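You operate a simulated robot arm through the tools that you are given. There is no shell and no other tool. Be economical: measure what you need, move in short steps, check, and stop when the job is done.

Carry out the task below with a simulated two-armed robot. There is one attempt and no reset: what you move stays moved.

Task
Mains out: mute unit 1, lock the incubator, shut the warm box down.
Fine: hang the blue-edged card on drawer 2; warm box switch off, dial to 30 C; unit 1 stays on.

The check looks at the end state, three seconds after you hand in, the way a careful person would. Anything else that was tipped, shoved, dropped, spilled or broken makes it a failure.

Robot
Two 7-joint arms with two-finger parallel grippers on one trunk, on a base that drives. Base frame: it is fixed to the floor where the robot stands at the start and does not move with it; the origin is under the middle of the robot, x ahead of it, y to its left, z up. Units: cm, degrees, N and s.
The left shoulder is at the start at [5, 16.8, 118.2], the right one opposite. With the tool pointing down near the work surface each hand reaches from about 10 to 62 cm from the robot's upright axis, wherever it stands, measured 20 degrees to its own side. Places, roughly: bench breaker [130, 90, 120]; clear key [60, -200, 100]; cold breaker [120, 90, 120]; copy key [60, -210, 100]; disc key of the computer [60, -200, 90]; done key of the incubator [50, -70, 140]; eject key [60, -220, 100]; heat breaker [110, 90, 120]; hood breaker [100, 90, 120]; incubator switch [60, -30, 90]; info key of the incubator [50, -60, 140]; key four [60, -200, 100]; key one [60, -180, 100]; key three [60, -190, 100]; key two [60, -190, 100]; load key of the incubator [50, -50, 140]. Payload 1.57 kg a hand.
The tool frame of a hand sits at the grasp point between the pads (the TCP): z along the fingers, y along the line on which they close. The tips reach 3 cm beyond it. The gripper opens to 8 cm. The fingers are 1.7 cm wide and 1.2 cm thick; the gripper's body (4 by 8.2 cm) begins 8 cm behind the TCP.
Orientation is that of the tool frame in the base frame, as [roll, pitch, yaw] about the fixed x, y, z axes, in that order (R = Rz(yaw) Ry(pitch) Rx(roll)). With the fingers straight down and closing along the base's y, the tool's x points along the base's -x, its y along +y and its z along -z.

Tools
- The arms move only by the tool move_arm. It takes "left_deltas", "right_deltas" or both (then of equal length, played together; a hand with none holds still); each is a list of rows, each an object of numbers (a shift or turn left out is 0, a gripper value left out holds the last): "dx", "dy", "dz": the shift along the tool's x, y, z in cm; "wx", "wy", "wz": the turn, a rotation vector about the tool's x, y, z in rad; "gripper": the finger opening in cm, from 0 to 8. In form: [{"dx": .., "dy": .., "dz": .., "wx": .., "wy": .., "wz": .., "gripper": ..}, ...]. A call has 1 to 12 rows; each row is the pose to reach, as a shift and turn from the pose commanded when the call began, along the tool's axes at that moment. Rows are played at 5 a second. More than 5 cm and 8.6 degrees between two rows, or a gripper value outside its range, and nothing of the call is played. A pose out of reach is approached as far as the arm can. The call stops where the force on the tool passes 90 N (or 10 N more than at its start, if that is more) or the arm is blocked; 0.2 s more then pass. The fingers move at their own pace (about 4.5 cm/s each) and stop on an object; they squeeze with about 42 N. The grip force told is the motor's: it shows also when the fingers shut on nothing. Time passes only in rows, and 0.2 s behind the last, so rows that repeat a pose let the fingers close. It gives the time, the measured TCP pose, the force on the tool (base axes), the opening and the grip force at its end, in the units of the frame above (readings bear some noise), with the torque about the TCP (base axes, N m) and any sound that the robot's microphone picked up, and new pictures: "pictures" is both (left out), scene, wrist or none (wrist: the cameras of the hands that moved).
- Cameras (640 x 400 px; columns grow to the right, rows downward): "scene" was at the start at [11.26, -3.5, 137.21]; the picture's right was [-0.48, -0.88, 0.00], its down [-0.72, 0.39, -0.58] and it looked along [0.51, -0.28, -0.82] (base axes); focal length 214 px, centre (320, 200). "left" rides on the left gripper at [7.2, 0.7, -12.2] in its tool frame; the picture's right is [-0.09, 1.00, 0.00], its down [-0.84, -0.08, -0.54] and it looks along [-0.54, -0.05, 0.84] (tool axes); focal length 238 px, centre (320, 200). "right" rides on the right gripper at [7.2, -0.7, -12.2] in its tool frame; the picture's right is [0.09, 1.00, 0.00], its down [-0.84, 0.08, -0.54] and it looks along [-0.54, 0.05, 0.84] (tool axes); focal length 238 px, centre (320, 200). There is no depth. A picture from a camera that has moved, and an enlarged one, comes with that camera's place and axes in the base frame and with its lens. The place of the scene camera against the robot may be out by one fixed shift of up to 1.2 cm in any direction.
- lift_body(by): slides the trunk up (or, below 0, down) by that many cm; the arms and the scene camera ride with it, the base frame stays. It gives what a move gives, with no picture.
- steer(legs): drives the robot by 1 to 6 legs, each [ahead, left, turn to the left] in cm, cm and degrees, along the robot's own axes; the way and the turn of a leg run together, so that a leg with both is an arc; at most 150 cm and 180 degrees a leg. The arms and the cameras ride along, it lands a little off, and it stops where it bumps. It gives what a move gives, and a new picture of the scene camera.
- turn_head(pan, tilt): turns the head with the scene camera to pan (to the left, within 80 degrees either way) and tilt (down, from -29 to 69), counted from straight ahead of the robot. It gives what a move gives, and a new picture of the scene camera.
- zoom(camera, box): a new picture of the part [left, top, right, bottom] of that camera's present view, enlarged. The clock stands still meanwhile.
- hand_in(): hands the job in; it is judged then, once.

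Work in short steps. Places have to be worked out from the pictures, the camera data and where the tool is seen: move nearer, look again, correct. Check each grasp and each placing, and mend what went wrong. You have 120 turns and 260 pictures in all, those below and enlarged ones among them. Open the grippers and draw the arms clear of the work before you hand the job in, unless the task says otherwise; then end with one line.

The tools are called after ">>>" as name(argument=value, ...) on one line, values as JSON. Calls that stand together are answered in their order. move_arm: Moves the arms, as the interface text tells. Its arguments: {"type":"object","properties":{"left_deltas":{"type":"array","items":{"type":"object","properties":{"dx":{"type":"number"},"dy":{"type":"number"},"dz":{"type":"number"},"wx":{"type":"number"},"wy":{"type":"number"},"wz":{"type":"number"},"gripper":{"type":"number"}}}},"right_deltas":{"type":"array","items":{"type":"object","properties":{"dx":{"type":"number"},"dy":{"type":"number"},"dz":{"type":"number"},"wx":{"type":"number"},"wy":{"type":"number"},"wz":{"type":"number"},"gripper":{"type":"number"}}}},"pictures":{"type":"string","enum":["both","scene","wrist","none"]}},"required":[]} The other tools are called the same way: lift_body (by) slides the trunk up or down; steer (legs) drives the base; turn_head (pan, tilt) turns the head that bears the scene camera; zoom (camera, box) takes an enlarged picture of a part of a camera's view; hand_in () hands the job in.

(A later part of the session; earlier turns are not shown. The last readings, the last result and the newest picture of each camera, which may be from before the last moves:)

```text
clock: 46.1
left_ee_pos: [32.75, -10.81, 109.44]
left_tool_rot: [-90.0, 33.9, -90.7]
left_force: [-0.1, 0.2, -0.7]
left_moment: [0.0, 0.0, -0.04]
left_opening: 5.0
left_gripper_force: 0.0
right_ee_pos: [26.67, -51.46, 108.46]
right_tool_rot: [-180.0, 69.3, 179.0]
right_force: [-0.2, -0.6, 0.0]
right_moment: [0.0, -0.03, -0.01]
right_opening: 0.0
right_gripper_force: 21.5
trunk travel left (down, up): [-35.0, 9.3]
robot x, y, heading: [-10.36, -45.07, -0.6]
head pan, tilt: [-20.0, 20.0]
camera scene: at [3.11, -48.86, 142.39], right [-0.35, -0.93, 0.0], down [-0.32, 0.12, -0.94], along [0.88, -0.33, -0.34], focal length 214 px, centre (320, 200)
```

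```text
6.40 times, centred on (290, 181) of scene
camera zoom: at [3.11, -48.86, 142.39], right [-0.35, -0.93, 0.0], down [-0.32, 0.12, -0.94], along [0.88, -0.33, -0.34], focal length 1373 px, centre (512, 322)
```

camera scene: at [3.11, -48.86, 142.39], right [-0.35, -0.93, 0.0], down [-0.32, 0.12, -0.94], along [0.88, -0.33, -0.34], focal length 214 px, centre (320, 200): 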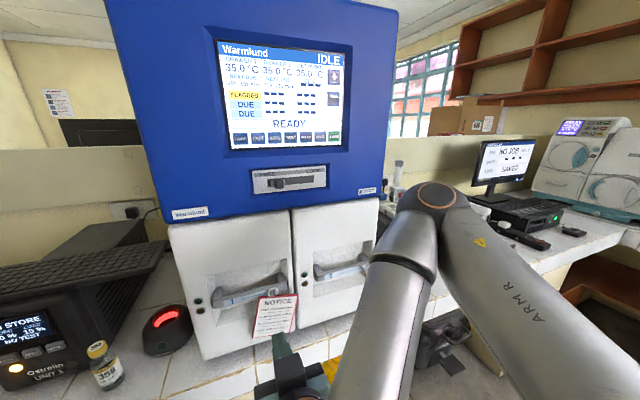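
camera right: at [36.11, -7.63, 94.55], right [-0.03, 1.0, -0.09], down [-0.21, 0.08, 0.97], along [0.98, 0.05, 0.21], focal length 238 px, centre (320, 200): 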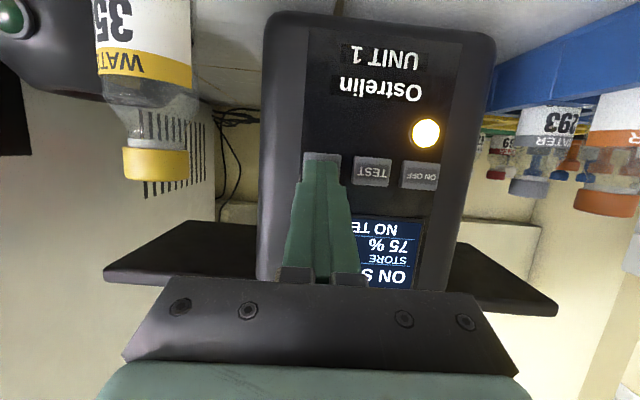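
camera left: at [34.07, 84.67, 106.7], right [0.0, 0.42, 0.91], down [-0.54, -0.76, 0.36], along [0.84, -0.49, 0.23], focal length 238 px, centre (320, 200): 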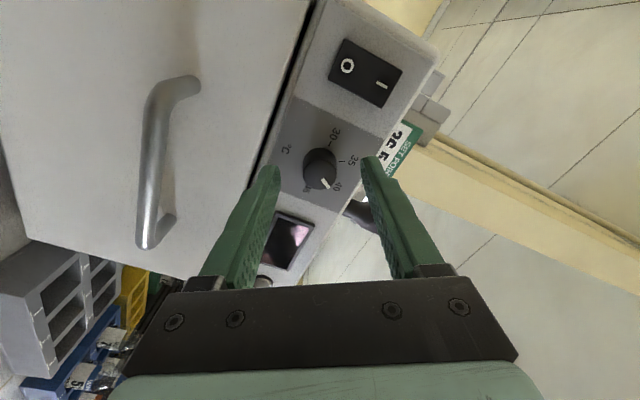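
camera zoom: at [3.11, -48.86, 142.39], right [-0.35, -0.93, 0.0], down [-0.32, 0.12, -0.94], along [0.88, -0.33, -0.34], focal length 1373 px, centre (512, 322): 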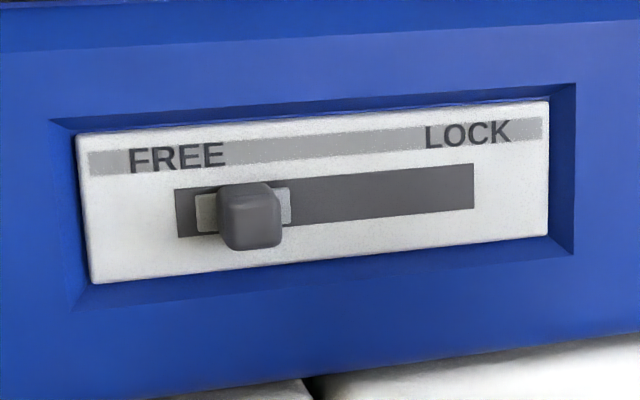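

Each handle has a peg at its right end. First the lock slider (now at FREE), near [50,-57,129]: bring the right hand up in front of it.

>>> move_arm(right_deltas=[{"dx": -4.5, "dy": -1.1, "dz": 0.3, "wy": -0.07, "gripper": 5}, {"dx": -9, "dy": -2.2, "dz": 0.6, "wy": -0.14, "gripper": 5}, {"dx": -13.5, "dy": -3.3, "dz": 0.9, "wy": -0.21, "gripper": 5}, {"dx": -18, "dy": -4.4, "dz": 1.2, "wy": -0.28, "gripper": 5}, {"dx": -22.4, "dy": -5.5, "dz": 1.5, "wy": -0.36, "gripper": 5}])

>>> zoom(camera="right", box=[220, 60, 420, 185])

```text
clock: 47.3
left_ee_pos: [32.82, -10.81, 109.31]
left_tool_rot: [-90.1, 33.9, -90.7]
left_force: [-0.4, 0.0, 0.2]
left_moment: [0.01, 0.02, 0.01]
left_opening: 5.02
left_gripper_force: 0.0
right_ee_pos: [35.69, -57.37, 129.1]
right_tool_rot: [-62.7, 89.8, -63.4]
right_force: [0.0, -0.1, -0.1]
right_moment: [-0.01, 0.0, 0.05]
right_opening: 5.02
right_gripper_force: 0.2
trunk travel left (down, up): [-35.0, 9.3]
robot x, y, heading: [-10.44, -45.67, -0.8]
head pan, tilt: [-20.0, 20.0]
camera scene: at [3.12, -48.89, 142.39], right [-0.35, -0.94, 0.0], down [-0.32, 0.12, -0.94], along [0.88, -0.33, -0.34], focal length 214 px, centre (320, 200)
camera right: at [23.55, -57.84, 121.86], right [0.01, 1.0, -0.09], down [-0.54, 0.09, 0.84], along [0.84, 0.04, 0.54], focal length 238 px, centre (320, 200)
```

scene: 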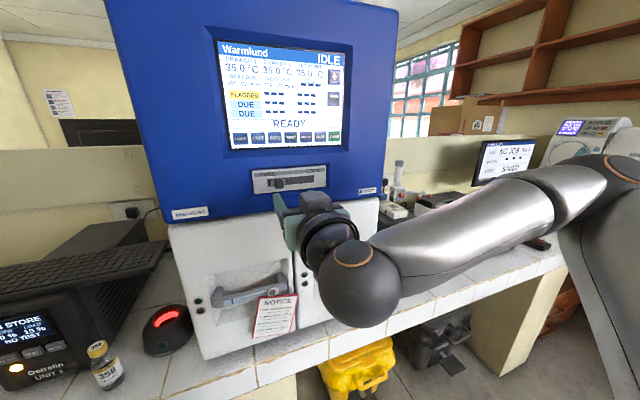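
right: 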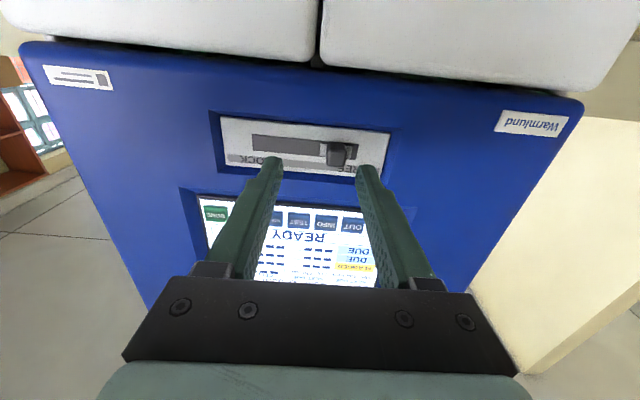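

```text
3.20 times, centred on (320, 122) of right
camera zoom: at [23.55, -57.84, 121.86], right [0.01, 1.0, -0.09], down [-0.54, 0.09, 0.84], along [0.84, 0.04, 0.54], focal length 763 px, centre (320, 448)
```

zoom: 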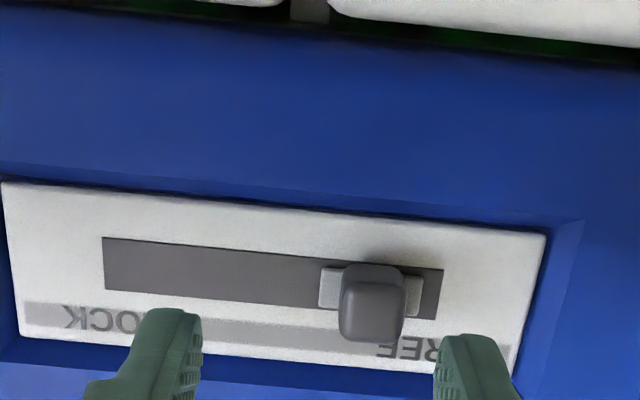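

Knob ≈[45.5,-55.7,131]. Move closer, centred, and re-measure.

>>> move_arm(right_deltas=[{"dx": -1.9, "dy": 1.7, "dz": 2}, {"dx": -1.9, "dy": 1.7, "dz": 4.3}], pictures="none")

>>> zoom(camera="right", box=[220, 60, 420, 185])

>>> zoom(camera="scene", box=[230, 150, 350, 225])

```text
clock: 47.9
left_ee_pos: [32.76, -10.84, 109.32]
left_tool_rot: [-90.0, 33.8, -90.6]
left_force: [-0.5, -0.2, 0.5]
left_moment: [-0.01, -0.02, 0.02]
left_opening: 5.0
left_gripper_force: 0.0
right_ee_pos: [40.04, -55.72, 130.75]
right_tool_rot: [-75.1, 90.0, -76.0]
right_force: [0.6, -0.4, 1.0]
right_moment: [-0.03, 0.01, 0.02]
right_opening: 4.99
right_gripper_force: 0.1
trunk travel left (down, up): [-35.0, 9.3]
robot x, y, heading: [-10.34, -45.42, -0.8]
head pan, tilt: [-20.0, 20.0]
```

```text
3.20 times, centred on (320, 122) of right
camera zoom: at [27.91, -56.16, 123.6], right [0.01, 1.0, -0.09], down [-0.54, 0.09, 0.84], along [0.84, 0.04, 0.54], focal length 763 px, centre (320, 448)
```

zoom: 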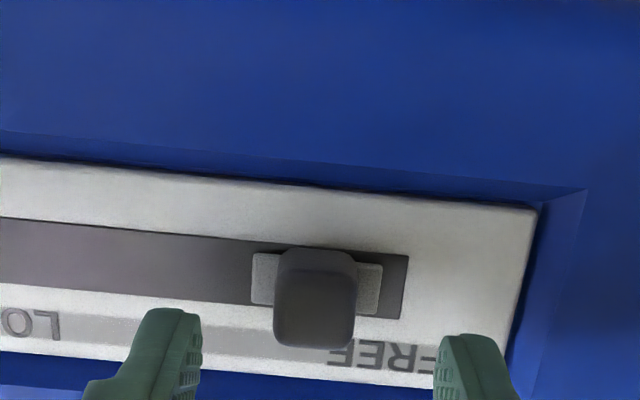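

```text
5.33 times, centred on (290, 188) of scene
camera zoom: at [3.14, -48.88, 142.39], right [-0.35, -0.94, 0.0], down [-0.32, 0.12, -0.94], along [0.88, -0.33, -0.34], focal length 1144 px, centre (480, 267)
```

zoom: 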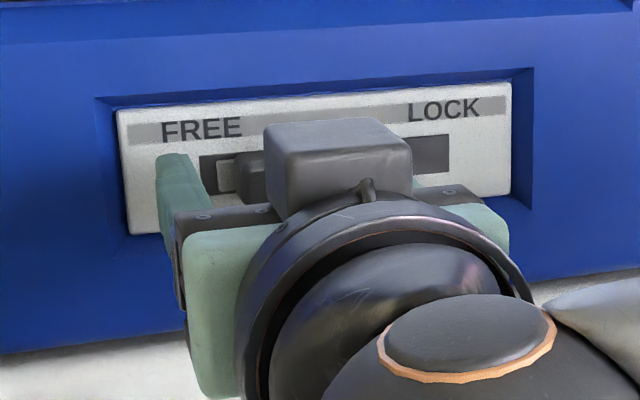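

Knob front x≈44.2, well centred. Advance 2.2 cm, checking force, and close on it.

>>> move_arm(right_deltas=[{"dx": 0.3, "dz": 1.0}, {"dx": 0.3, "dz": 2.0}, {"dx": 0.3, "dz": 2.4}], pictures="none")

>>> zoom(camera="right", box=[220, 80, 420, 205])

```text
clock: 48.7
left_ee_pos: [32.59, -10.84, 109.56]
left_tool_rot: [-89.8, 33.9, -90.6]
left_force: [-0.1, -0.4, 0.7]
left_moment: [-0.01, 0.02, -0.02]
left_opening: 5.01
left_gripper_force: 0.0
right_ee_pos: [42.21, -55.56, 130.39]
right_tool_rot: [-115.9, 89.8, -116.7]
right_force: [-15.3, -2.0, -4.7]
right_moment: [-0.14, 0.15, 0.43]
right_opening: 4.8
right_gripper_force: 0.0
trunk travel left (down, up): [-35.0, 9.3]
robot x, y, heading: [-10.28, -45.7, -0.7]
head pan, tilt: [-20.0, 20.0]
```

```text
3.20 times, centred on (320, 142) of right
camera zoom: at [30.01, -56.06, 123.28], right [0.01, 1.0, -0.09], down [-0.54, 0.09, 0.84], along [0.84, 0.04, 0.54], focal length 763 px, centre (320, 384)
```

zoom: 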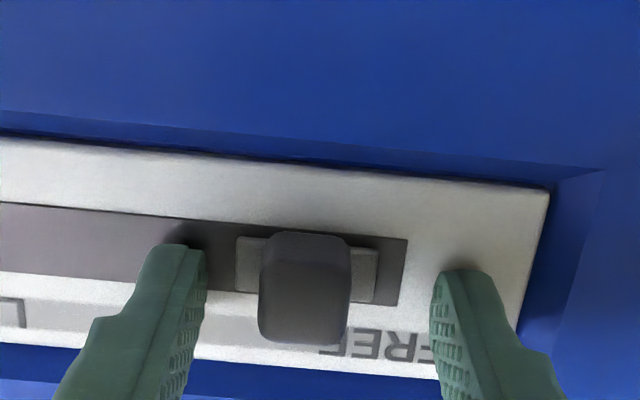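

Tips touch the plate. Back off 0.4 cm and close on the knob.

>>> move_arm(right_deltas=[{"dz": -0.5}, {"dz": -0.5, "gripper": 1}, {"dz": -0.5, "gripper": 1}, {"dz": -0.5, "gripper": 1}], pictures="none")

>>> zoom(camera="right", box=[220, 80, 420, 205])

```text
clock: 49.7
left_ee_pos: [32.73, -10.95, 109.56]
left_tool_rot: [-90.0, 33.9, -90.6]
left_force: [0.5, -0.1, 0.3]
left_moment: [0.03, 0.0, 0.01]
left_opening: 5.04
left_gripper_force: 0.0
right_ee_pos: [42.06, -55.8, 130.41]
right_tool_rot: [68.2, 89.8, 67.0]
right_force: [-0.4, -7.9, 2.4]
right_moment: [-0.06, 0.0, 0.06]
right_opening: 1.75
right_gripper_force: 21.5
trunk travel left (down, up): [-35.0, 9.3]
robot x, y, heading: [-10.6, -45.55, -0.9]
head pan, tilt: [-20.0, 20.0]
```

```text
3.20 times, centred on (320, 142) of right
camera zoom: at [29.83, -56.2, 123.36], right [0.02, 1.0, -0.09], down [-0.54, 0.09, 0.84], along [0.84, 0.03, 0.54], focal length 763 px, centre (320, 384)
```

zoom: 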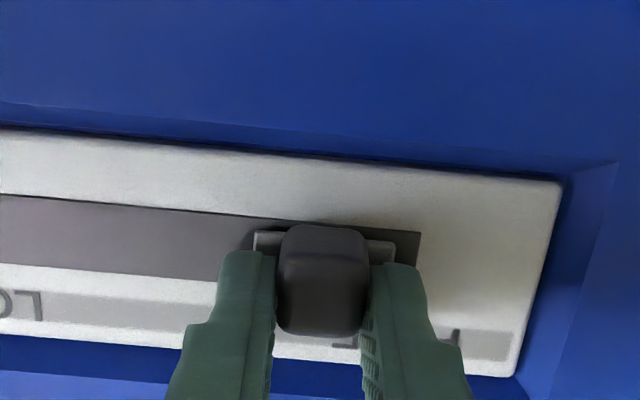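

Knob gripped. Slide toward LOCK (−y) in 1 cm steps.

>>> move_arm(right_deltas=[{"dy": -1}, {"dy": -2}, {"dy": -3}, {"dy": -4}, {"dy": -5}, {"dy": -6}, {"dy": -6.5}], pictures="none")

>>> zoom(camera="right", box=[220, 80, 420, 205])

```text
clock: 51.3
left_ee_pos: [32.64, -10.62, 109.32]
left_tool_rot: [-90.0, 33.7, -90.7]
left_force: [-0.7, -0.6, -0.4]
left_moment: [0.02, -0.01, -0.01]
left_opening: 5.0
left_gripper_force: 0.0
right_ee_pos: [42.09, -61.7, 130.54]
right_tool_rot: [-59.8, 89.9, -60.3]
right_force: [13.7, 6.7, 10.1]
right_moment: [0.04, -0.14, 0.39]
right_opening: 1.71
right_gripper_force: 32.4
trunk travel left (down, up): [-35.0, 9.3]
robot x, y, heading: [-10.27, -45.22, -0.6]
head pan, tilt: [-20.0, 20.0]
```

```text
3.20 times, centred on (320, 142) of right
camera zoom: at [29.81, -62.27, 123.36], right [0.01, 1.0, -0.09], down [-0.54, 0.08, 0.84], along [0.84, 0.04, 0.54], focal length 763 px, centre (320, 384)
```

zoom: 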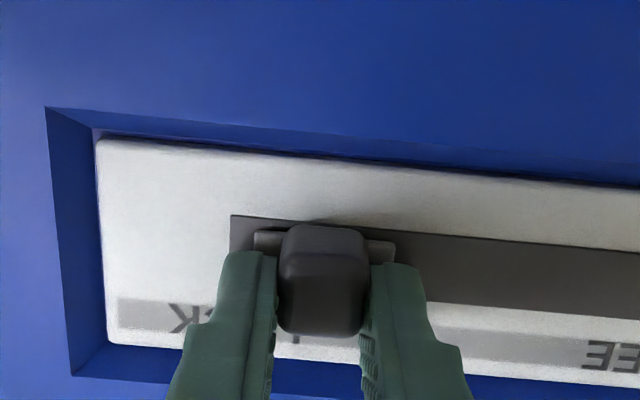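

Nearly symmetric to the FREE end; push slightly further to the stop, then release.

>>> move_arm(right_deltas=[{"dy": -0.5}, {"dy": -0.9}, {"dy": -0.9}, {"dy": -0.4, "gripper": 4}, {"dy": -0.4, "gripper": 4}, {"dy": -0.4, "gripper": 4, "dz": -3}, {"dy": -0.4, "gripper": 4, "dz": -7}], pictures="none")

>>> zoom(camera="right", box=[220, 60, 420, 185])

>>> zoom(camera="scene", box=[200, 20, 400, 215])

```text
clock: 52.9
left_ee_pos: [32.74, -10.78, 109.38]
left_tool_rot: [-90.0, 33.9, -90.7]
left_force: [0.4, 0.0, 0.5]
left_moment: [0.02, 0.02, 0.01]
left_opening: 4.99
left_gripper_force: 0.0
right_ee_pos: [34.79, -62.63, 130.37]
right_tool_rot: [-32.0, 89.9, -33.0]
right_force: [0.2, -0.9, 0.8]
right_moment: [0.02, -0.04, -0.06]
right_opening: 4.0
right_gripper_force: 0.0
trunk travel left (down, up): [-35.0, 9.3]
robot x, y, heading: [-10.74, -45.38, -0.7]
head pan, tilt: [-20.0, 20.0]
```

```text
3.20 times, centred on (320, 122) of right
camera zoom: at [22.55, -62.98, 123.17], right [0.02, 1.0, -0.09], down [-0.54, 0.09, 0.84], along [0.84, 0.04, 0.54], focal length 763 px, centre (320, 448)
```

zoom: 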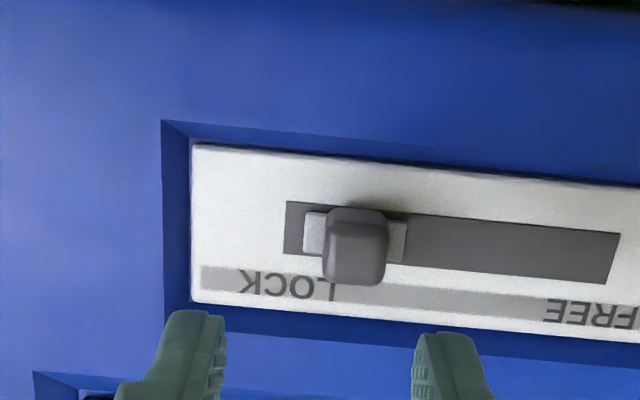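

```text
2.05 times, centred on (300, 118) of scene
camera zoom: at [3.07, -48.87, 142.4], right [-0.35, -0.94, 0.0], down [-0.32, 0.12, -0.94], along [0.88, -0.33, -0.34], focal length 440 px, centre (361, 369)
```

zoom: 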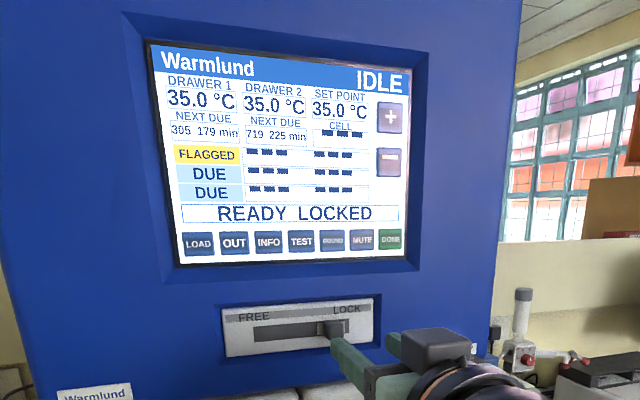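

Display says READY LOCKED. Now lower the right hand to view drawer 2's peg closely.

>>> move_arm(right_deltas=[{"dx": 3.3, "dy": -2.2, "dz": -1, "wy": 0.09}, {"dx": 6.6, "dy": -4.4, "dz": -2, "wy": 0.18}, {"dx": 10, "dy": -6.6, "dz": -3, "wy": 0.27}, {"dx": 13.3, "dy": -8.8, "dz": -4, "wy": 0.36}, {"dx": 16.6, "dy": -11, "dz": -5, "wy": 0.44}, {"dx": 20, "dy": -13, "dz": -6, "wy": 0.52}], pictures="none")

>>> zoom(camera="right", box=[0, 0, 640, 400])

>>> zoom(camera="scene", box=[280, 220, 400, 320])

```text
clock: 54.3
left_ee_pos: [32.77, -10.79, 109.52]
left_tool_rot: [-89.9, 33.9, -90.8]
left_force: [0.3, -0.2, -0.2]
left_moment: [0.0, -0.01, -0.01]
left_opening: 4.96
left_gripper_force: 0.0
right_ee_pos: [32.63, -76.85, 110.6]
right_tool_rot: [179.8, 60.0, 179.0]
right_force: [0.0, 0.7, -0.9]
right_moment: [-0.03, 0.0, -0.04]
right_opening: 4.0
right_gripper_force: 0.1
right hand out of reach, approached as far as the arm can: row 2, 3, 4, 5, 6
trunk travel left (down, up): [-35.0, 9.3]
robot x, y, heading: [-10.19, -45.39, -0.9]
head pan, tilt: [-20.0, 20.0]
```

```text
1.00 times, centred on (320, 200) of right
camera zoom: at [18.32, -77.4, 110.47], right [-0.03, 1.0, -0.08], down [-0.05, 0.08, 1.0], along [1.0, 0.04, 0.05], focal length 238 px, centre (320, 200)
```

zoom: 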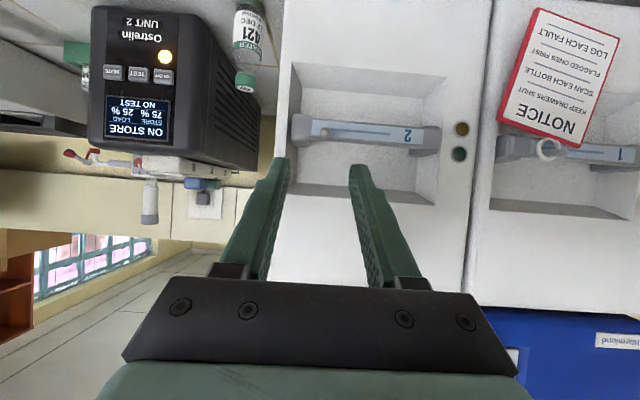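

```text
4.00 times, centred on (340, 270) of scene
camera zoom: at [3.07, -48.89, 142.4], right [-0.35, -0.94, 0.0], down [-0.32, 0.12, -0.94], along [0.88, -0.33, -0.34], focal length 858 px, centre (240, -80)
```

zoom: 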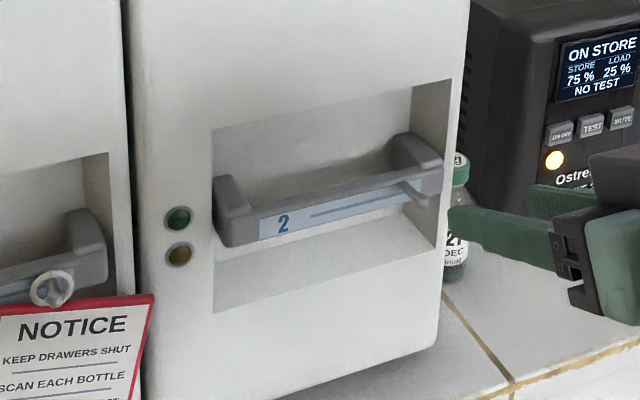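

>>> zoom(camera="right", box=[270, 90, 470, 215])

>>> zoom(camera="right", box=[490, 60, 640, 200])

>>> zoom(camera="scene", box=[360, 250, 400, 280])

```text
3.20 times, centred on (370, 152) of right
camera zoom: at [18.32, -77.4, 110.47], right [-0.03, 1.0, -0.08], down [-0.05, 0.08, 1.0], along [1.0, 0.04, 0.05], focal length 763 px, centre (160, 352)
```

zoom: 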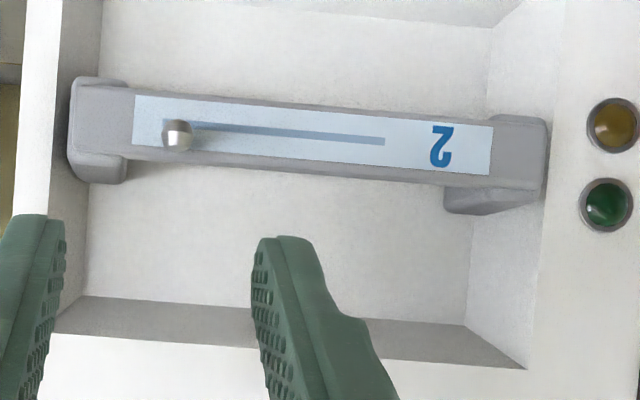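

```text
2.86 times, centred on (565, 130) of right
camera zoom: at [18.32, -77.4, 110.47], right [-0.03, 1.0, -0.08], down [-0.05, 0.08, 1.0], along [1.0, 0.04, 0.05], focal length 681 px, centre (-380, 400)
```

zoom: 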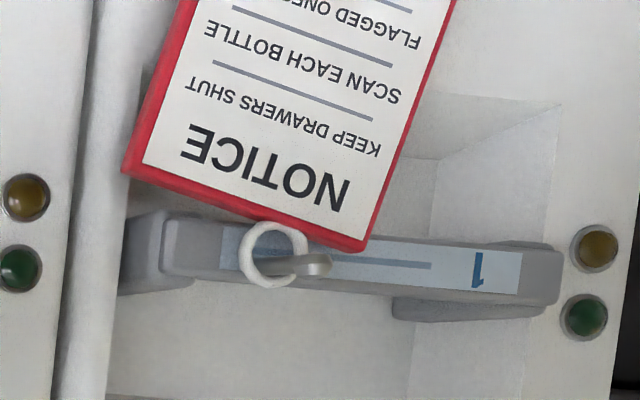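

```text
13.33 times, centred on (380, 265) of scene
camera zoom: at [3.07, -48.89, 142.4], right [-0.35, -0.94, 0.0], down [-0.32, 0.12, -0.94], along [0.88, -0.33, -0.34], focal length 2860 px, centre (-480, -667)
```

zoom: 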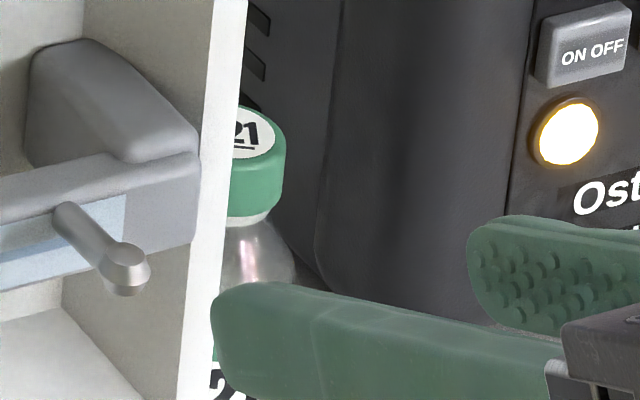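

Peg on drawer 2 is a plain rod pointing at me. Card will be gripped from its right side by the right hand pointing left (+y), so the NOTICE stays clear. Drive back to the card.

>>> steer(legs=[[0, 105, 0.5]])

>>> turn_head(pan=-12, tilt=50)

>>> zoom(camera="scene", box=[240, 140, 400, 260])

```text
clock: 59.7
left_ee_pos: [34.45, 94.39, 109.28]
left_tool_rot: [-90.0, 33.9, -90.9]
left_force: [0.4, 0.3, 0.6]
left_moment: [0.0, -0.02, -0.04]
left_opening: 5.0
left_gripper_force: 0.0
right_ee_pos: [33.97, 28.36, 110.68]
right_tool_rot: [180.0, 60.1, 178.9]
right_force: [0.0, -0.5, 0.6]
right_moment: [0.0, 0.01, -0.02]
right_opening: 4.01
right_gripper_force: 0.0
trunk travel left (down, up): [-35.0, 9.3]
robot x, y, heading: [-8.87, 60.0, -1.3]
head pan, tilt: [-20.0, 20.0]
camera scene: at [4.7, 56.52, 142.39], right [-0.36, -0.93, 0.0], down [-0.32, 0.12, -0.94], along [0.88, -0.34, -0.34], focal length 214 px, centre (320, 200)
```

scene: 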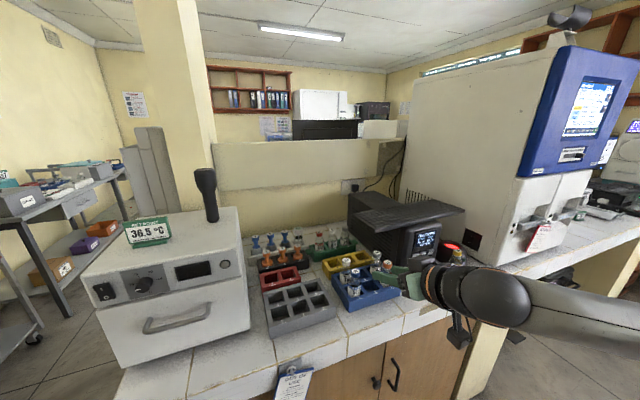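

```text
clock: 60.6
left_ee_pos: [34.58, 94.43, 109.34]
left_tool_rot: [-89.9, 34.0, -91.0]
left_force: [0.6, -1.4, 0.0]
left_moment: [-0.01, -0.02, -0.01]
left_opening: 5.01
left_gripper_force: 0.1
right_ee_pos: [33.96, 28.31, 110.61]
right_tool_rot: [179.9, 60.2, 178.8]
right_force: [0.4, 0.4, 0.5]
right_moment: [0.0, 0.0, -0.04]
right_opening: 3.99
right_gripper_force: 0.0
trunk travel left (down, up): [-35.0, 9.3]
robot x, y, heading: [-8.83, 59.89, -1.0]
head pan, tilt: [-12.0, 50.0]
camera scene: at [3.51, 58.1, 137.84], right [-0.23, -0.97, 0.0], down [-0.75, 0.17, -0.64], along [0.63, -0.14, -0.77], focal length 214 px, centre (320, 200)
```

scene: 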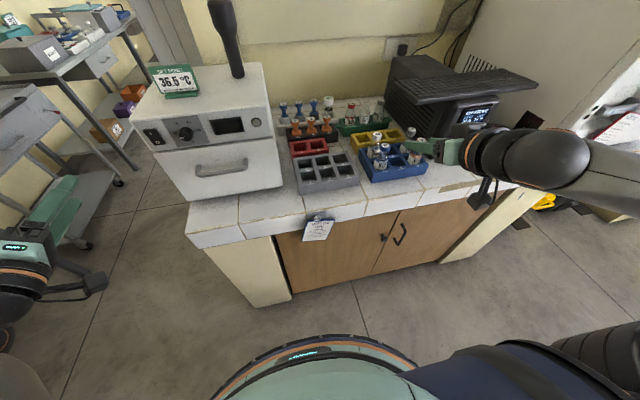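

```text
3.33 times, centred on (320, 200) of scene
camera zoom: at [3.51, 58.1, 137.84], right [-0.23, -0.97, 0.0], down [-0.75, 0.17, -0.64], along [0.63, -0.14, -0.77], focal length 715 px, centre (320, 200)
```

zoom: 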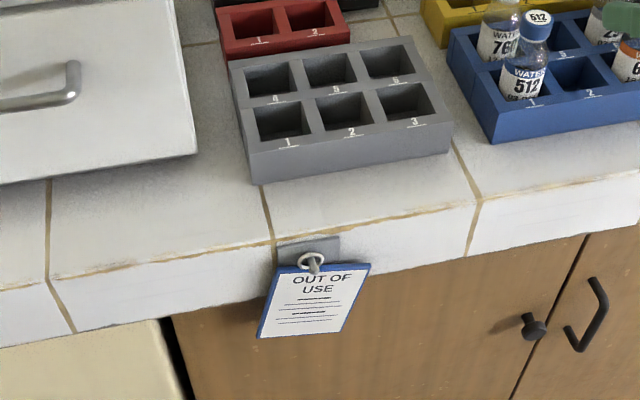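

I bring the right hand back, level it, and then turn it to point left (+y).

>>> move_arm(right_deltas=[{"dx": 2.7, "dy": 1.4, "dz": -1.4, "wy": -0.13}, {"dx": 5.4, "dy": 2.8, "dz": -2.7, "wy": -0.26}, {"dx": 8, "dy": 4.3, "dz": -4, "wy": -0.39}, {"dx": 10.7, "dy": 5.7, "dz": -5.4, "wy": -0.52}], pictures="none")

>>> move_arm(right_deltas=[{"wx": -0.148}, {"wx": -0.296}, {"wx": -0.444}, {"wx": -0.592}, {"wx": -0.74}, {"wx": -0.888}, {"wx": -1.036}, {"wx": -1.184}, {"wx": -1.332}, {"wx": -1.48}, {"wx": -1.57}])

```text
clock: 61.6
left_ee_pos: [34.48, 94.5, 109.4]
left_tool_rot: [-90.0, 33.9, -90.8]
left_force: [0.4, 0.4, -0.2]
left_moment: [0.01, 0.0, 0.02]
left_opening: 5.01
left_gripper_force: 0.0
right_ee_pos: [28.01, 23.13, 105.12]
right_tool_rot: [-178.0, 88.7, -177.4]
right_force: [-0.3, 0.7, -0.8]
right_moment: [-0.01, -0.01, 0.0]
right_opening: 4.01
right_gripper_force: 0.0
right hand out of reach, approached as far as the arm can: row 1, 2, 3, 4
trunk travel left (down, up): [-35.0, 9.3]
robot x, y, heading: [-8.73, 59.59, -1.1]
head pan, tilt: [-12.0, 50.0]
```

```text
clock: 64.2
left_ee_pos: [34.45, 94.38, 109.49]
left_tool_rot: [-90.0, 33.9, -91.0]
left_force: [0.0, -0.9, 0.1]
left_moment: [0.01, 0.01, -0.02]
left_opening: 5.0
left_gripper_force: 0.0
right_ee_pos: [30.87, 22.91, 114.21]
right_tool_rot: [-89.7, 74.8, -0.7]
right_force: [0.6, -0.1, 0.5]
right_moment: [0.01, 0.0, -0.01]
right_opening: 4.03
right_gripper_force: 0.0
trunk travel left (down, up): [-35.0, 9.3]
robot x, y, heading: [-8.94, 59.9, -0.8]
head pan, tilt: [-12.0, 50.0]
stopped in row 11 (right hand): the arm was blocked; the commanded pose is now the measured one
camera scene: at [3.48, 58.07, 137.84], right [-0.22, -0.97, 0.0], down [-0.75, 0.17, -0.64], along [0.63, -0.14, -0.77], focal length 214 px, centre (320, 200)
camera right: at [33.16, 10.6, 107.44], right [-0.94, 0.02, -0.35], down [-0.3, -0.54, 0.79], along [-0.18, 0.84, 0.51], focal length 238 px, centre (320, 200)
```

scene: 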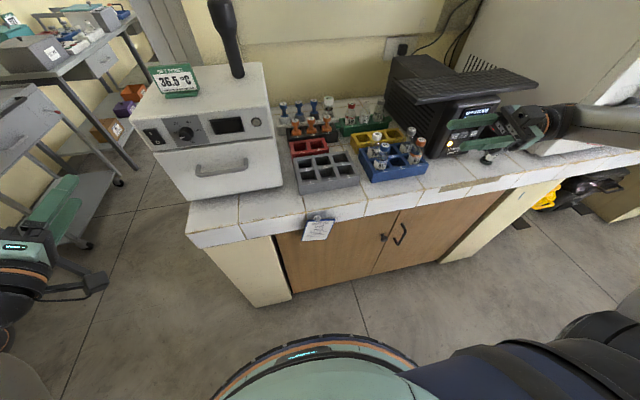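
right: 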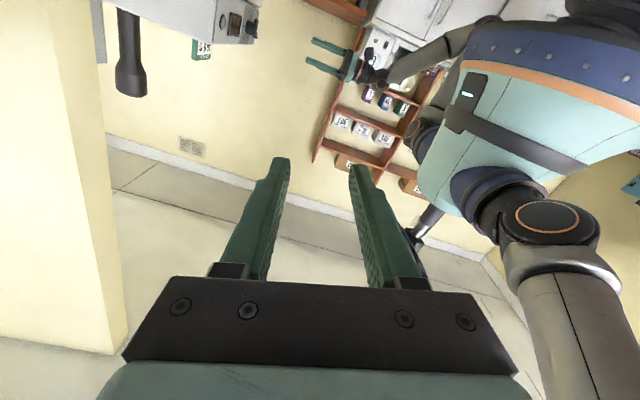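

The arm reports blocked (perhaps joint limit). I check what is around the right forearm.

>>> turn_head(pan=-45, tilt=35)

```text
clock: 65.2
left_ee_pos: [34.41, 94.4, 109.41]
left_tool_rot: [-90.0, 33.9, -90.9]
left_force: [-0.2, -0.2, -0.2]
left_moment: [0.03, 0.0, 0.03]
left_opening: 5.01
left_gripper_force: 0.1
right_ee_pos: [30.8, 22.97, 114.01]
right_tool_rot: [-89.7, 75.0, -0.7]
right_force: [-0.4, 0.6, -0.7]
right_moment: [-0.04, 0.03, 0.0]
right_opening: 4.0
right_gripper_force: 0.0
trunk travel left (down, up): [-35.0, 9.3]
robot x, y, heading: [-8.6, 60.2, -1.0]
head pan, tilt: [-45.0, 35.0]
camera scene: at [2.14, 53.52, 140.0], right [-0.72, -0.7, 0.0], down [-0.4, 0.41, -0.82], along [0.57, -0.59, -0.57], focal length 214 px, centre (320, 200)
```

scene: 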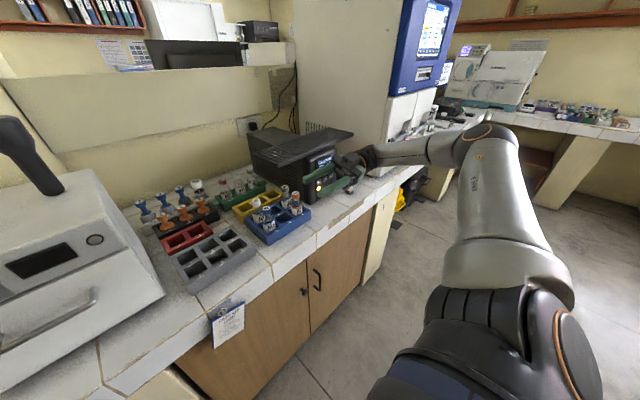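

Nothing is touched; the arm was just over-stretched. Bring the hand left, back and down in free space in front of the bench.

>>> move_arm(right_deltas=[{"dx": 0.5, "dy": 2.5, "dz": 2, "wz": 0.04}, {"dx": 3.5, "dy": 4.5, "dz": 4, "wz": 0.08}, {"dx": 7, "dy": 6, "dz": 6, "wz": 0.13}, {"dx": 11, "dy": 7, "dz": 8, "wz": 0.18}, {"dx": 15, "dy": 8, "dz": 8, "wz": 0.22}, {"dx": 18.4, "dy": 9.1, "dz": 8, "wz": 0.26}])

```text
clock: 66.6
left_ee_pos: [34.42, 94.42, 109.45]
left_tool_rot: [-90.1, 33.8, -91.0]
left_force: [-0.4, -0.4, 0.7]
left_moment: [0.0, -0.01, 0.03]
left_opening: 4.99
left_gripper_force: 0.0
right_ee_pos: [27.62, 30.28, 99.34]
right_tool_rot: [-84.1, 87.1, 4.9]
right_force: [-0.1, -0.8, -0.7]
right_moment: [-0.01, -0.01, 0.02]
right_opening: 4.01
right_gripper_force: 0.0
right hand out of reach, approached as far as the arm can: row 5, 6
trunk travel left (down, up): [-35.0, 9.3]
robot x, y, heading: [-9.15, 60.14, -1.2]
head pan, tilt: [-45.0, 35.0]
camera scene: at [2.1, 53.46, 140.01], right [-0.72, -0.69, 0.0], down [-0.4, 0.41, -0.82], along [0.57, -0.59, -0.57], focal length 214 px, centre (320, 200)
camera right: at [28.37, 18.11, 92.13], right [-0.99, 0.02, -0.14], down [-0.13, -0.54, 0.83], along [-0.06, 0.84, 0.54], focal length 238 px, centre (320, 200)
```

scene: 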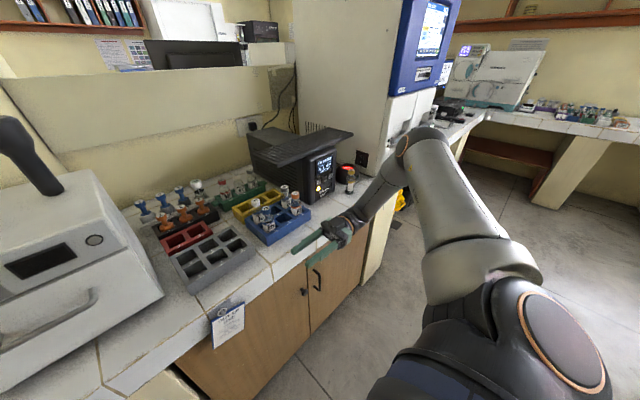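
right: 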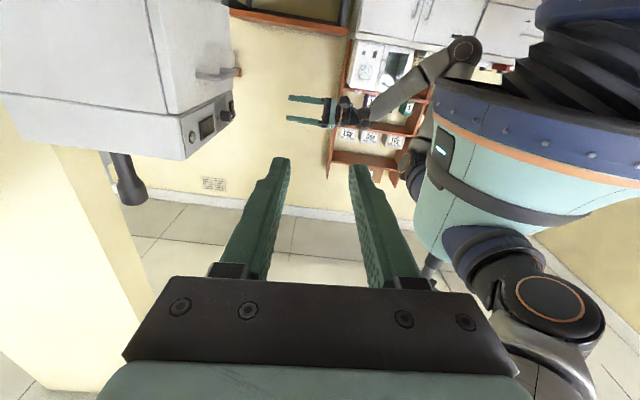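

Reach limit downward; I retract the left hand slightly and lower the trunk by 18 cm instead.

>>> move_arm(left_deltas=[{"dz": -3}, {"dz": -7}], pictures="none")

>>> lift_body(by=-18)

>>> turn_head(pan=-15, tilt=40)

>>> zoom(camera="right", box=[0, 0, 640, 400])

```text
clock: 67.2
left_ee_pos: [29.5, 97.36, 107.51]
left_tool_rot: [-89.8, 33.9, -91.0]
left_force: [0.0, -1.2, 0.4]
left_moment: [-0.01, 0.02, -0.03]
left_opening: 4.98
left_gripper_force: 0.0
left hand out of reach, approached as far as the arm can: row 1, 2
right_ee_pos: [27.48, 30.42, 99.43]
right_tool_rot: [-84.9, 87.2, 4.1]
right_force: [-0.7, -0.4, -0.7]
right_moment: [0.02, 0.0, -0.01]
right_opening: 4.0
right_gripper_force: 0.0
trunk travel left (down, up): [-35.0, 9.3]
robot x, y, heading: [-8.9, 60.18, -1.1]
head pan, tilt: [-45.0, 35.0]
```

```text
clock: 69.2
left_ee_pos: [29.58, 97.32, 89.38]
left_tool_rot: [-89.9, 33.9, -91.0]
left_force: [0.9, 1.1, -0.9]
left_moment: [-0.03, -0.05, -0.02]
left_opening: 4.99
left_gripper_force: 0.0
right_ee_pos: [27.59, 30.36, 81.35]
right_tool_rot: [-84.7, 87.3, 4.2]
right_force: [0.5, 0.9, 0.0]
right_moment: [0.01, 0.0, 0.0]
right_opening: 4.01
right_gripper_force: 0.0
trunk travel left (down, up): [-17.0, 27.3]
robot x, y, heading: [-8.97, 60.13, -1.1]
head pan, tilt: [-45.0, 35.0]
```

```text
clock: 70.2
left_ee_pos: [29.67, 97.29, 89.4]
left_tool_rot: [-90.0, 34.0, -91.0]
left_force: [0.4, -0.5, -0.6]
left_moment: [0.0, -0.03, 0.02]
left_opening: 4.99
left_gripper_force: 0.0
right_ee_pos: [27.48, 30.35, 81.28]
right_tool_rot: [-84.7, 87.4, 4.1]
right_force: [0.7, -1.2, -0.1]
right_moment: [0.0, 0.01, -0.02]
right_opening: 3.99
right_gripper_force: 0.1
trunk travel left (down, up): [-17.0, 27.3]
robot x, y, heading: [-8.81, 60.21, -1.1]
head pan, tilt: [-15.0, 40.0]
camera scene: at [4.19, 57.51, 121.25], right [-0.28, -0.96, 0.0], down [-0.62, 0.18, -0.77], along [0.74, -0.21, -0.64], focal length 214 px, centre (320, 200)
```

scene: 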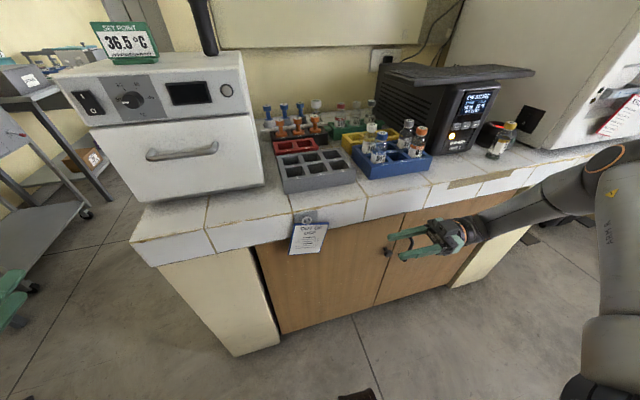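

```text
1.00 times, centred on (320, 200) of right
camera zoom: at [28.41, 18.17, 74.17], right [-0.99, 0.02, -0.14], down [-0.13, -0.54, 0.83], along [-0.06, 0.84, 0.54], focal length 238 px, centre (320, 200)
```

zoom: 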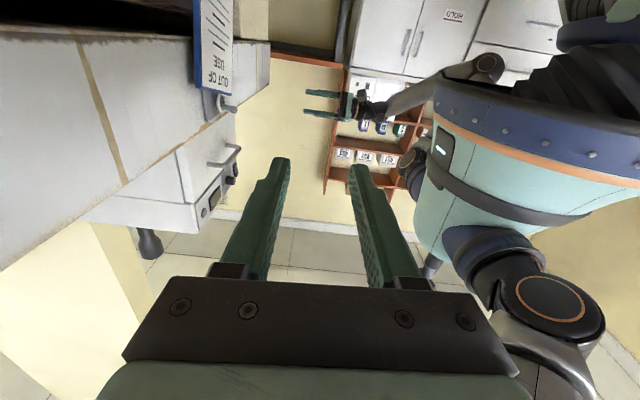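

>>> zoom(camera="scene", box=[260, 190, 350, 270])

>>> zoom(camera="right", box=[130, 0, 290, 130])

```text
5.00 times, centred on (305, 230) of scene
camera zoom: at [4.19, 57.51, 121.25], right [-0.28, -0.96, 0.0], down [-0.62, 0.18, -0.77], along [0.74, -0.21, -0.64], focal length 1072 px, centre (395, 50)
```

zoom: 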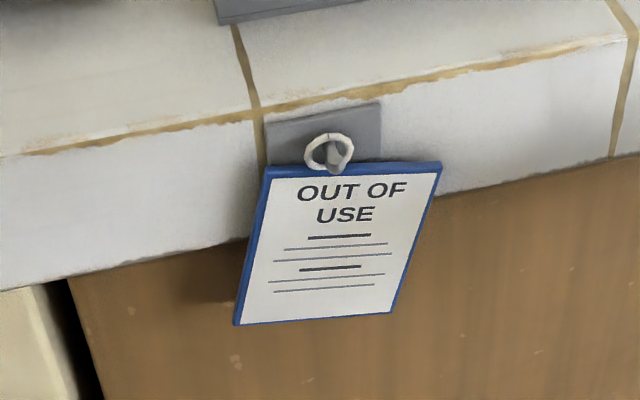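

```text
3.08 times, centred on (210, 65) of right
camera zoom: at [28.41, 18.17, 74.17], right [-0.99, 0.02, -0.14], down [-0.13, -0.54, 0.83], along [-0.06, 0.84, 0.54], focal length 733 px, centre (658, 615)
```

zoom: 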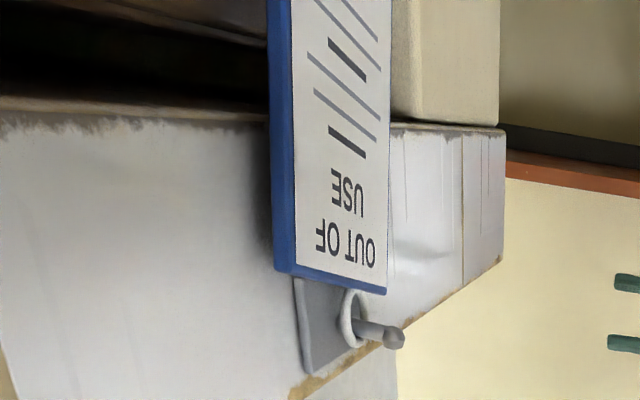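

Card hangs with its lower half below the slab over a recess (card ≈ x 40.7, z 70–80, right edge y≈46). I stage the right hand to its right, tilted slightly so the body stays outside.

>>> move_arm(right_deltas=[{"dx": 2.9, "dy": -1.5, "dz": 0.5, "wx": 0.04, "gripper": 3}, {"dx": 5.8, "dy": -4, "dz": 2, "wx": 0.09, "gripper": 3}, {"dx": 8.7, "dy": -6.5, "dz": 4, "wx": 0.13, "gripper": 3}, {"dx": 8.7, "dy": -9, "dz": 5.8, "wx": 0.175, "gripper": 3}])

>>> zoom(camera="scene", box=[260, 190, 440, 300])

```text
clock: 71.2
left_ee_pos: [29.58, 97.23, 89.55]
left_tool_rot: [-89.9, 33.9, -91.1]
left_force: [0.0, -0.3, 0.6]
left_moment: [0.01, 0.01, 0.02]
left_opening: 5.0
left_gripper_force: 0.1
right_ee_pos: [32.09, 35.83, 81.67]
right_tool_rot: [-80.4, 87.1, 0.9]
right_force: [0.0, -0.2, -0.3]
right_moment: [-0.01, 0.03, -0.01]
right_opening: 3.01
right_gripper_force: 0.0
right hand out of reach, approached as far as the arm can: row 1, 2, 3, 4
trunk travel left (down, up): [-17.0, 27.3]
robot x, y, heading: [-8.84, 59.92, -1.0]
head pan, tilt: [-15.0, 40.0]
camera scene: at [4.15, 57.47, 121.25], right [-0.28, -0.96, 0.0], down [-0.62, 0.18, -0.77], along [0.74, -0.21, -0.64], focal length 214 px, centre (320, 200)
camera right: at [31.31, 23.64, 74.5], right [-0.98, 0.15, -0.14], down [-0.2, -0.52, 0.83], along [0.05, 0.84, 0.54], focal length 238 px, centre (320, 200)
```

scene: 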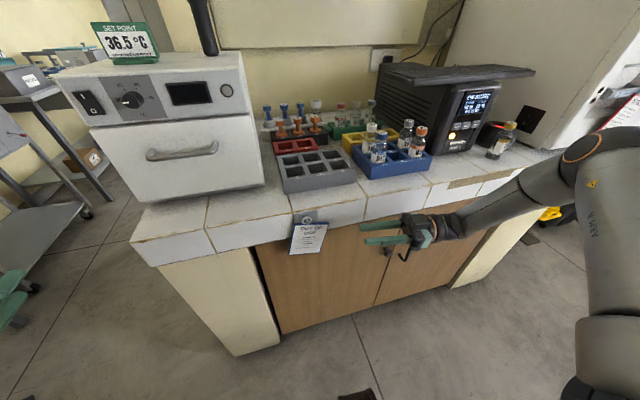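
right: 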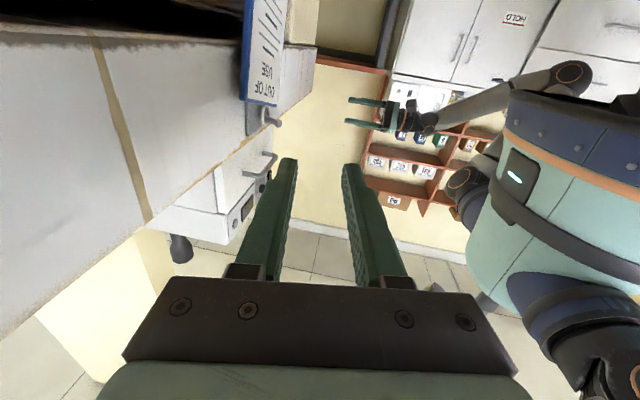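

```text
3.56 times, centred on (350, 245) of scene
camera zoom: at [4.15, 57.47, 121.25], right [-0.28, -0.96, 0.0], down [-0.62, 0.18, -0.77], along [0.74, -0.21, -0.64], focal length 763 px, centre (213, 40)
```

zoom: 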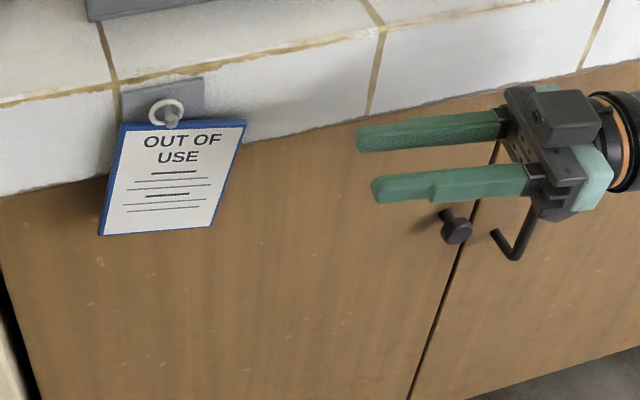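

Downward reach is the limit, so lower the trunk another 9 cm.

>>> lift_body(by=-9)

>>> move_arm(right_deltas=[{"dy": -2.5}, {"dy": -5}])

>>> zoom(camera="scene", box=[260, 150, 440, 260])

```text
clock: 72.4
left_ee_pos: [29.58, 97.28, 80.46]
left_tool_rot: [-90.1, 33.9, -91.1]
left_force: [-0.6, 0.2, 0.0]
left_moment: [0.0, 0.02, -0.01]
left_opening: 4.99
left_gripper_force: 0.0
right_ee_pos: [32.01, 35.88, 72.74]
right_tool_rot: [-80.2, 87.1, 1.0]
right_force: [0.4, 0.4, -0.7]
right_moment: [0.0, 0.0, 0.0]
right_opening: 2.99
right_gripper_force: 0.0
trunk travel left (down, up): [-8.0, 36.3]
robot x, y, heading: [-8.87, 60.2, -0.8]
head pan, tilt: [-15.0, 40.0]
```

```text
clock: 73.0
left_ee_pos: [29.63, 97.31, 80.37]
left_tool_rot: [-90.0, 33.9, -90.9]
left_force: [-0.7, 0.0, -0.2]
left_moment: [-0.02, -0.01, 0.0]
left_opening: 5.01
left_gripper_force: 0.2
right_ee_pos: [36.57, 33.98, 75.55]
right_tool_rot: [-80.6, 87.0, 0.8]
right_force: [-0.6, -0.3, -0.3]
right_moment: [-0.03, 0.01, 0.02]
right_opening: 2.96
right_gripper_force: 0.1
right hand out of reach, approached as far as the arm can: row 1, 2
trunk travel left (down, up): [-8.0, 36.3]
robot x, y, heading: [-8.94, 60.14, -0.8]
head pan, tilt: [-15.0, 40.0]
camera scene: at [4.18, 57.51, 112.25], right [-0.28, -0.96, 0.0], down [-0.62, 0.18, -0.77], along [0.74, -0.21, -0.64], focal length 214 px, centre (320, 200)
camera right: at [35.79, 21.82, 68.38], right [-0.98, 0.15, -0.14], down [-0.2, -0.52, 0.83], along [0.05, 0.84, 0.54], focal length 238 px, centre (320, 200)
```

scene: 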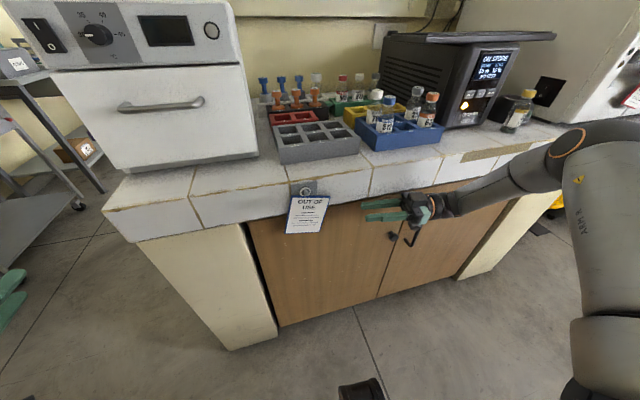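
right: 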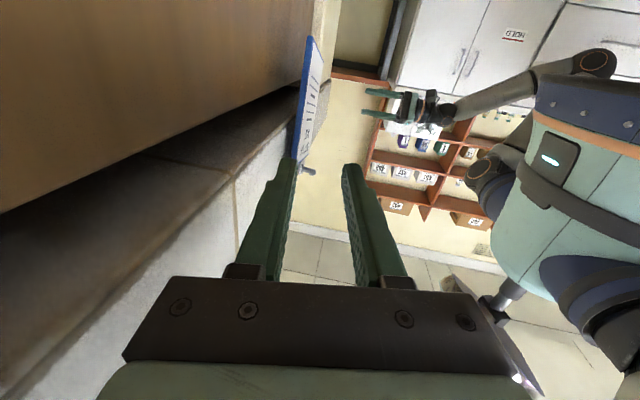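

```text
3.56 times, centred on (350, 205) of scene
camera zoom: at [4.18, 57.51, 112.25], right [-0.28, -0.96, 0.0], down [-0.62, 0.18, -0.77], along [0.74, -0.21, -0.64], focal length 763 px, centre (213, 182)
```

zoom: 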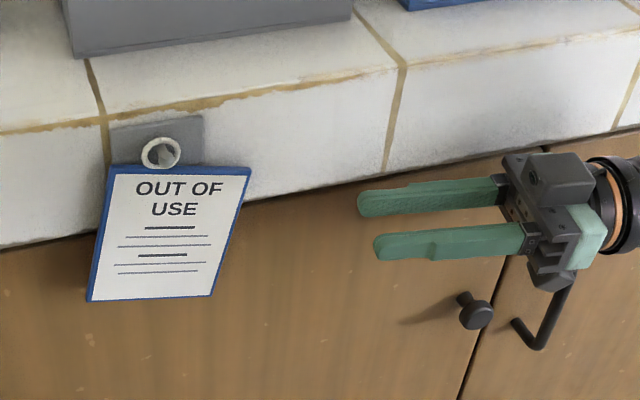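

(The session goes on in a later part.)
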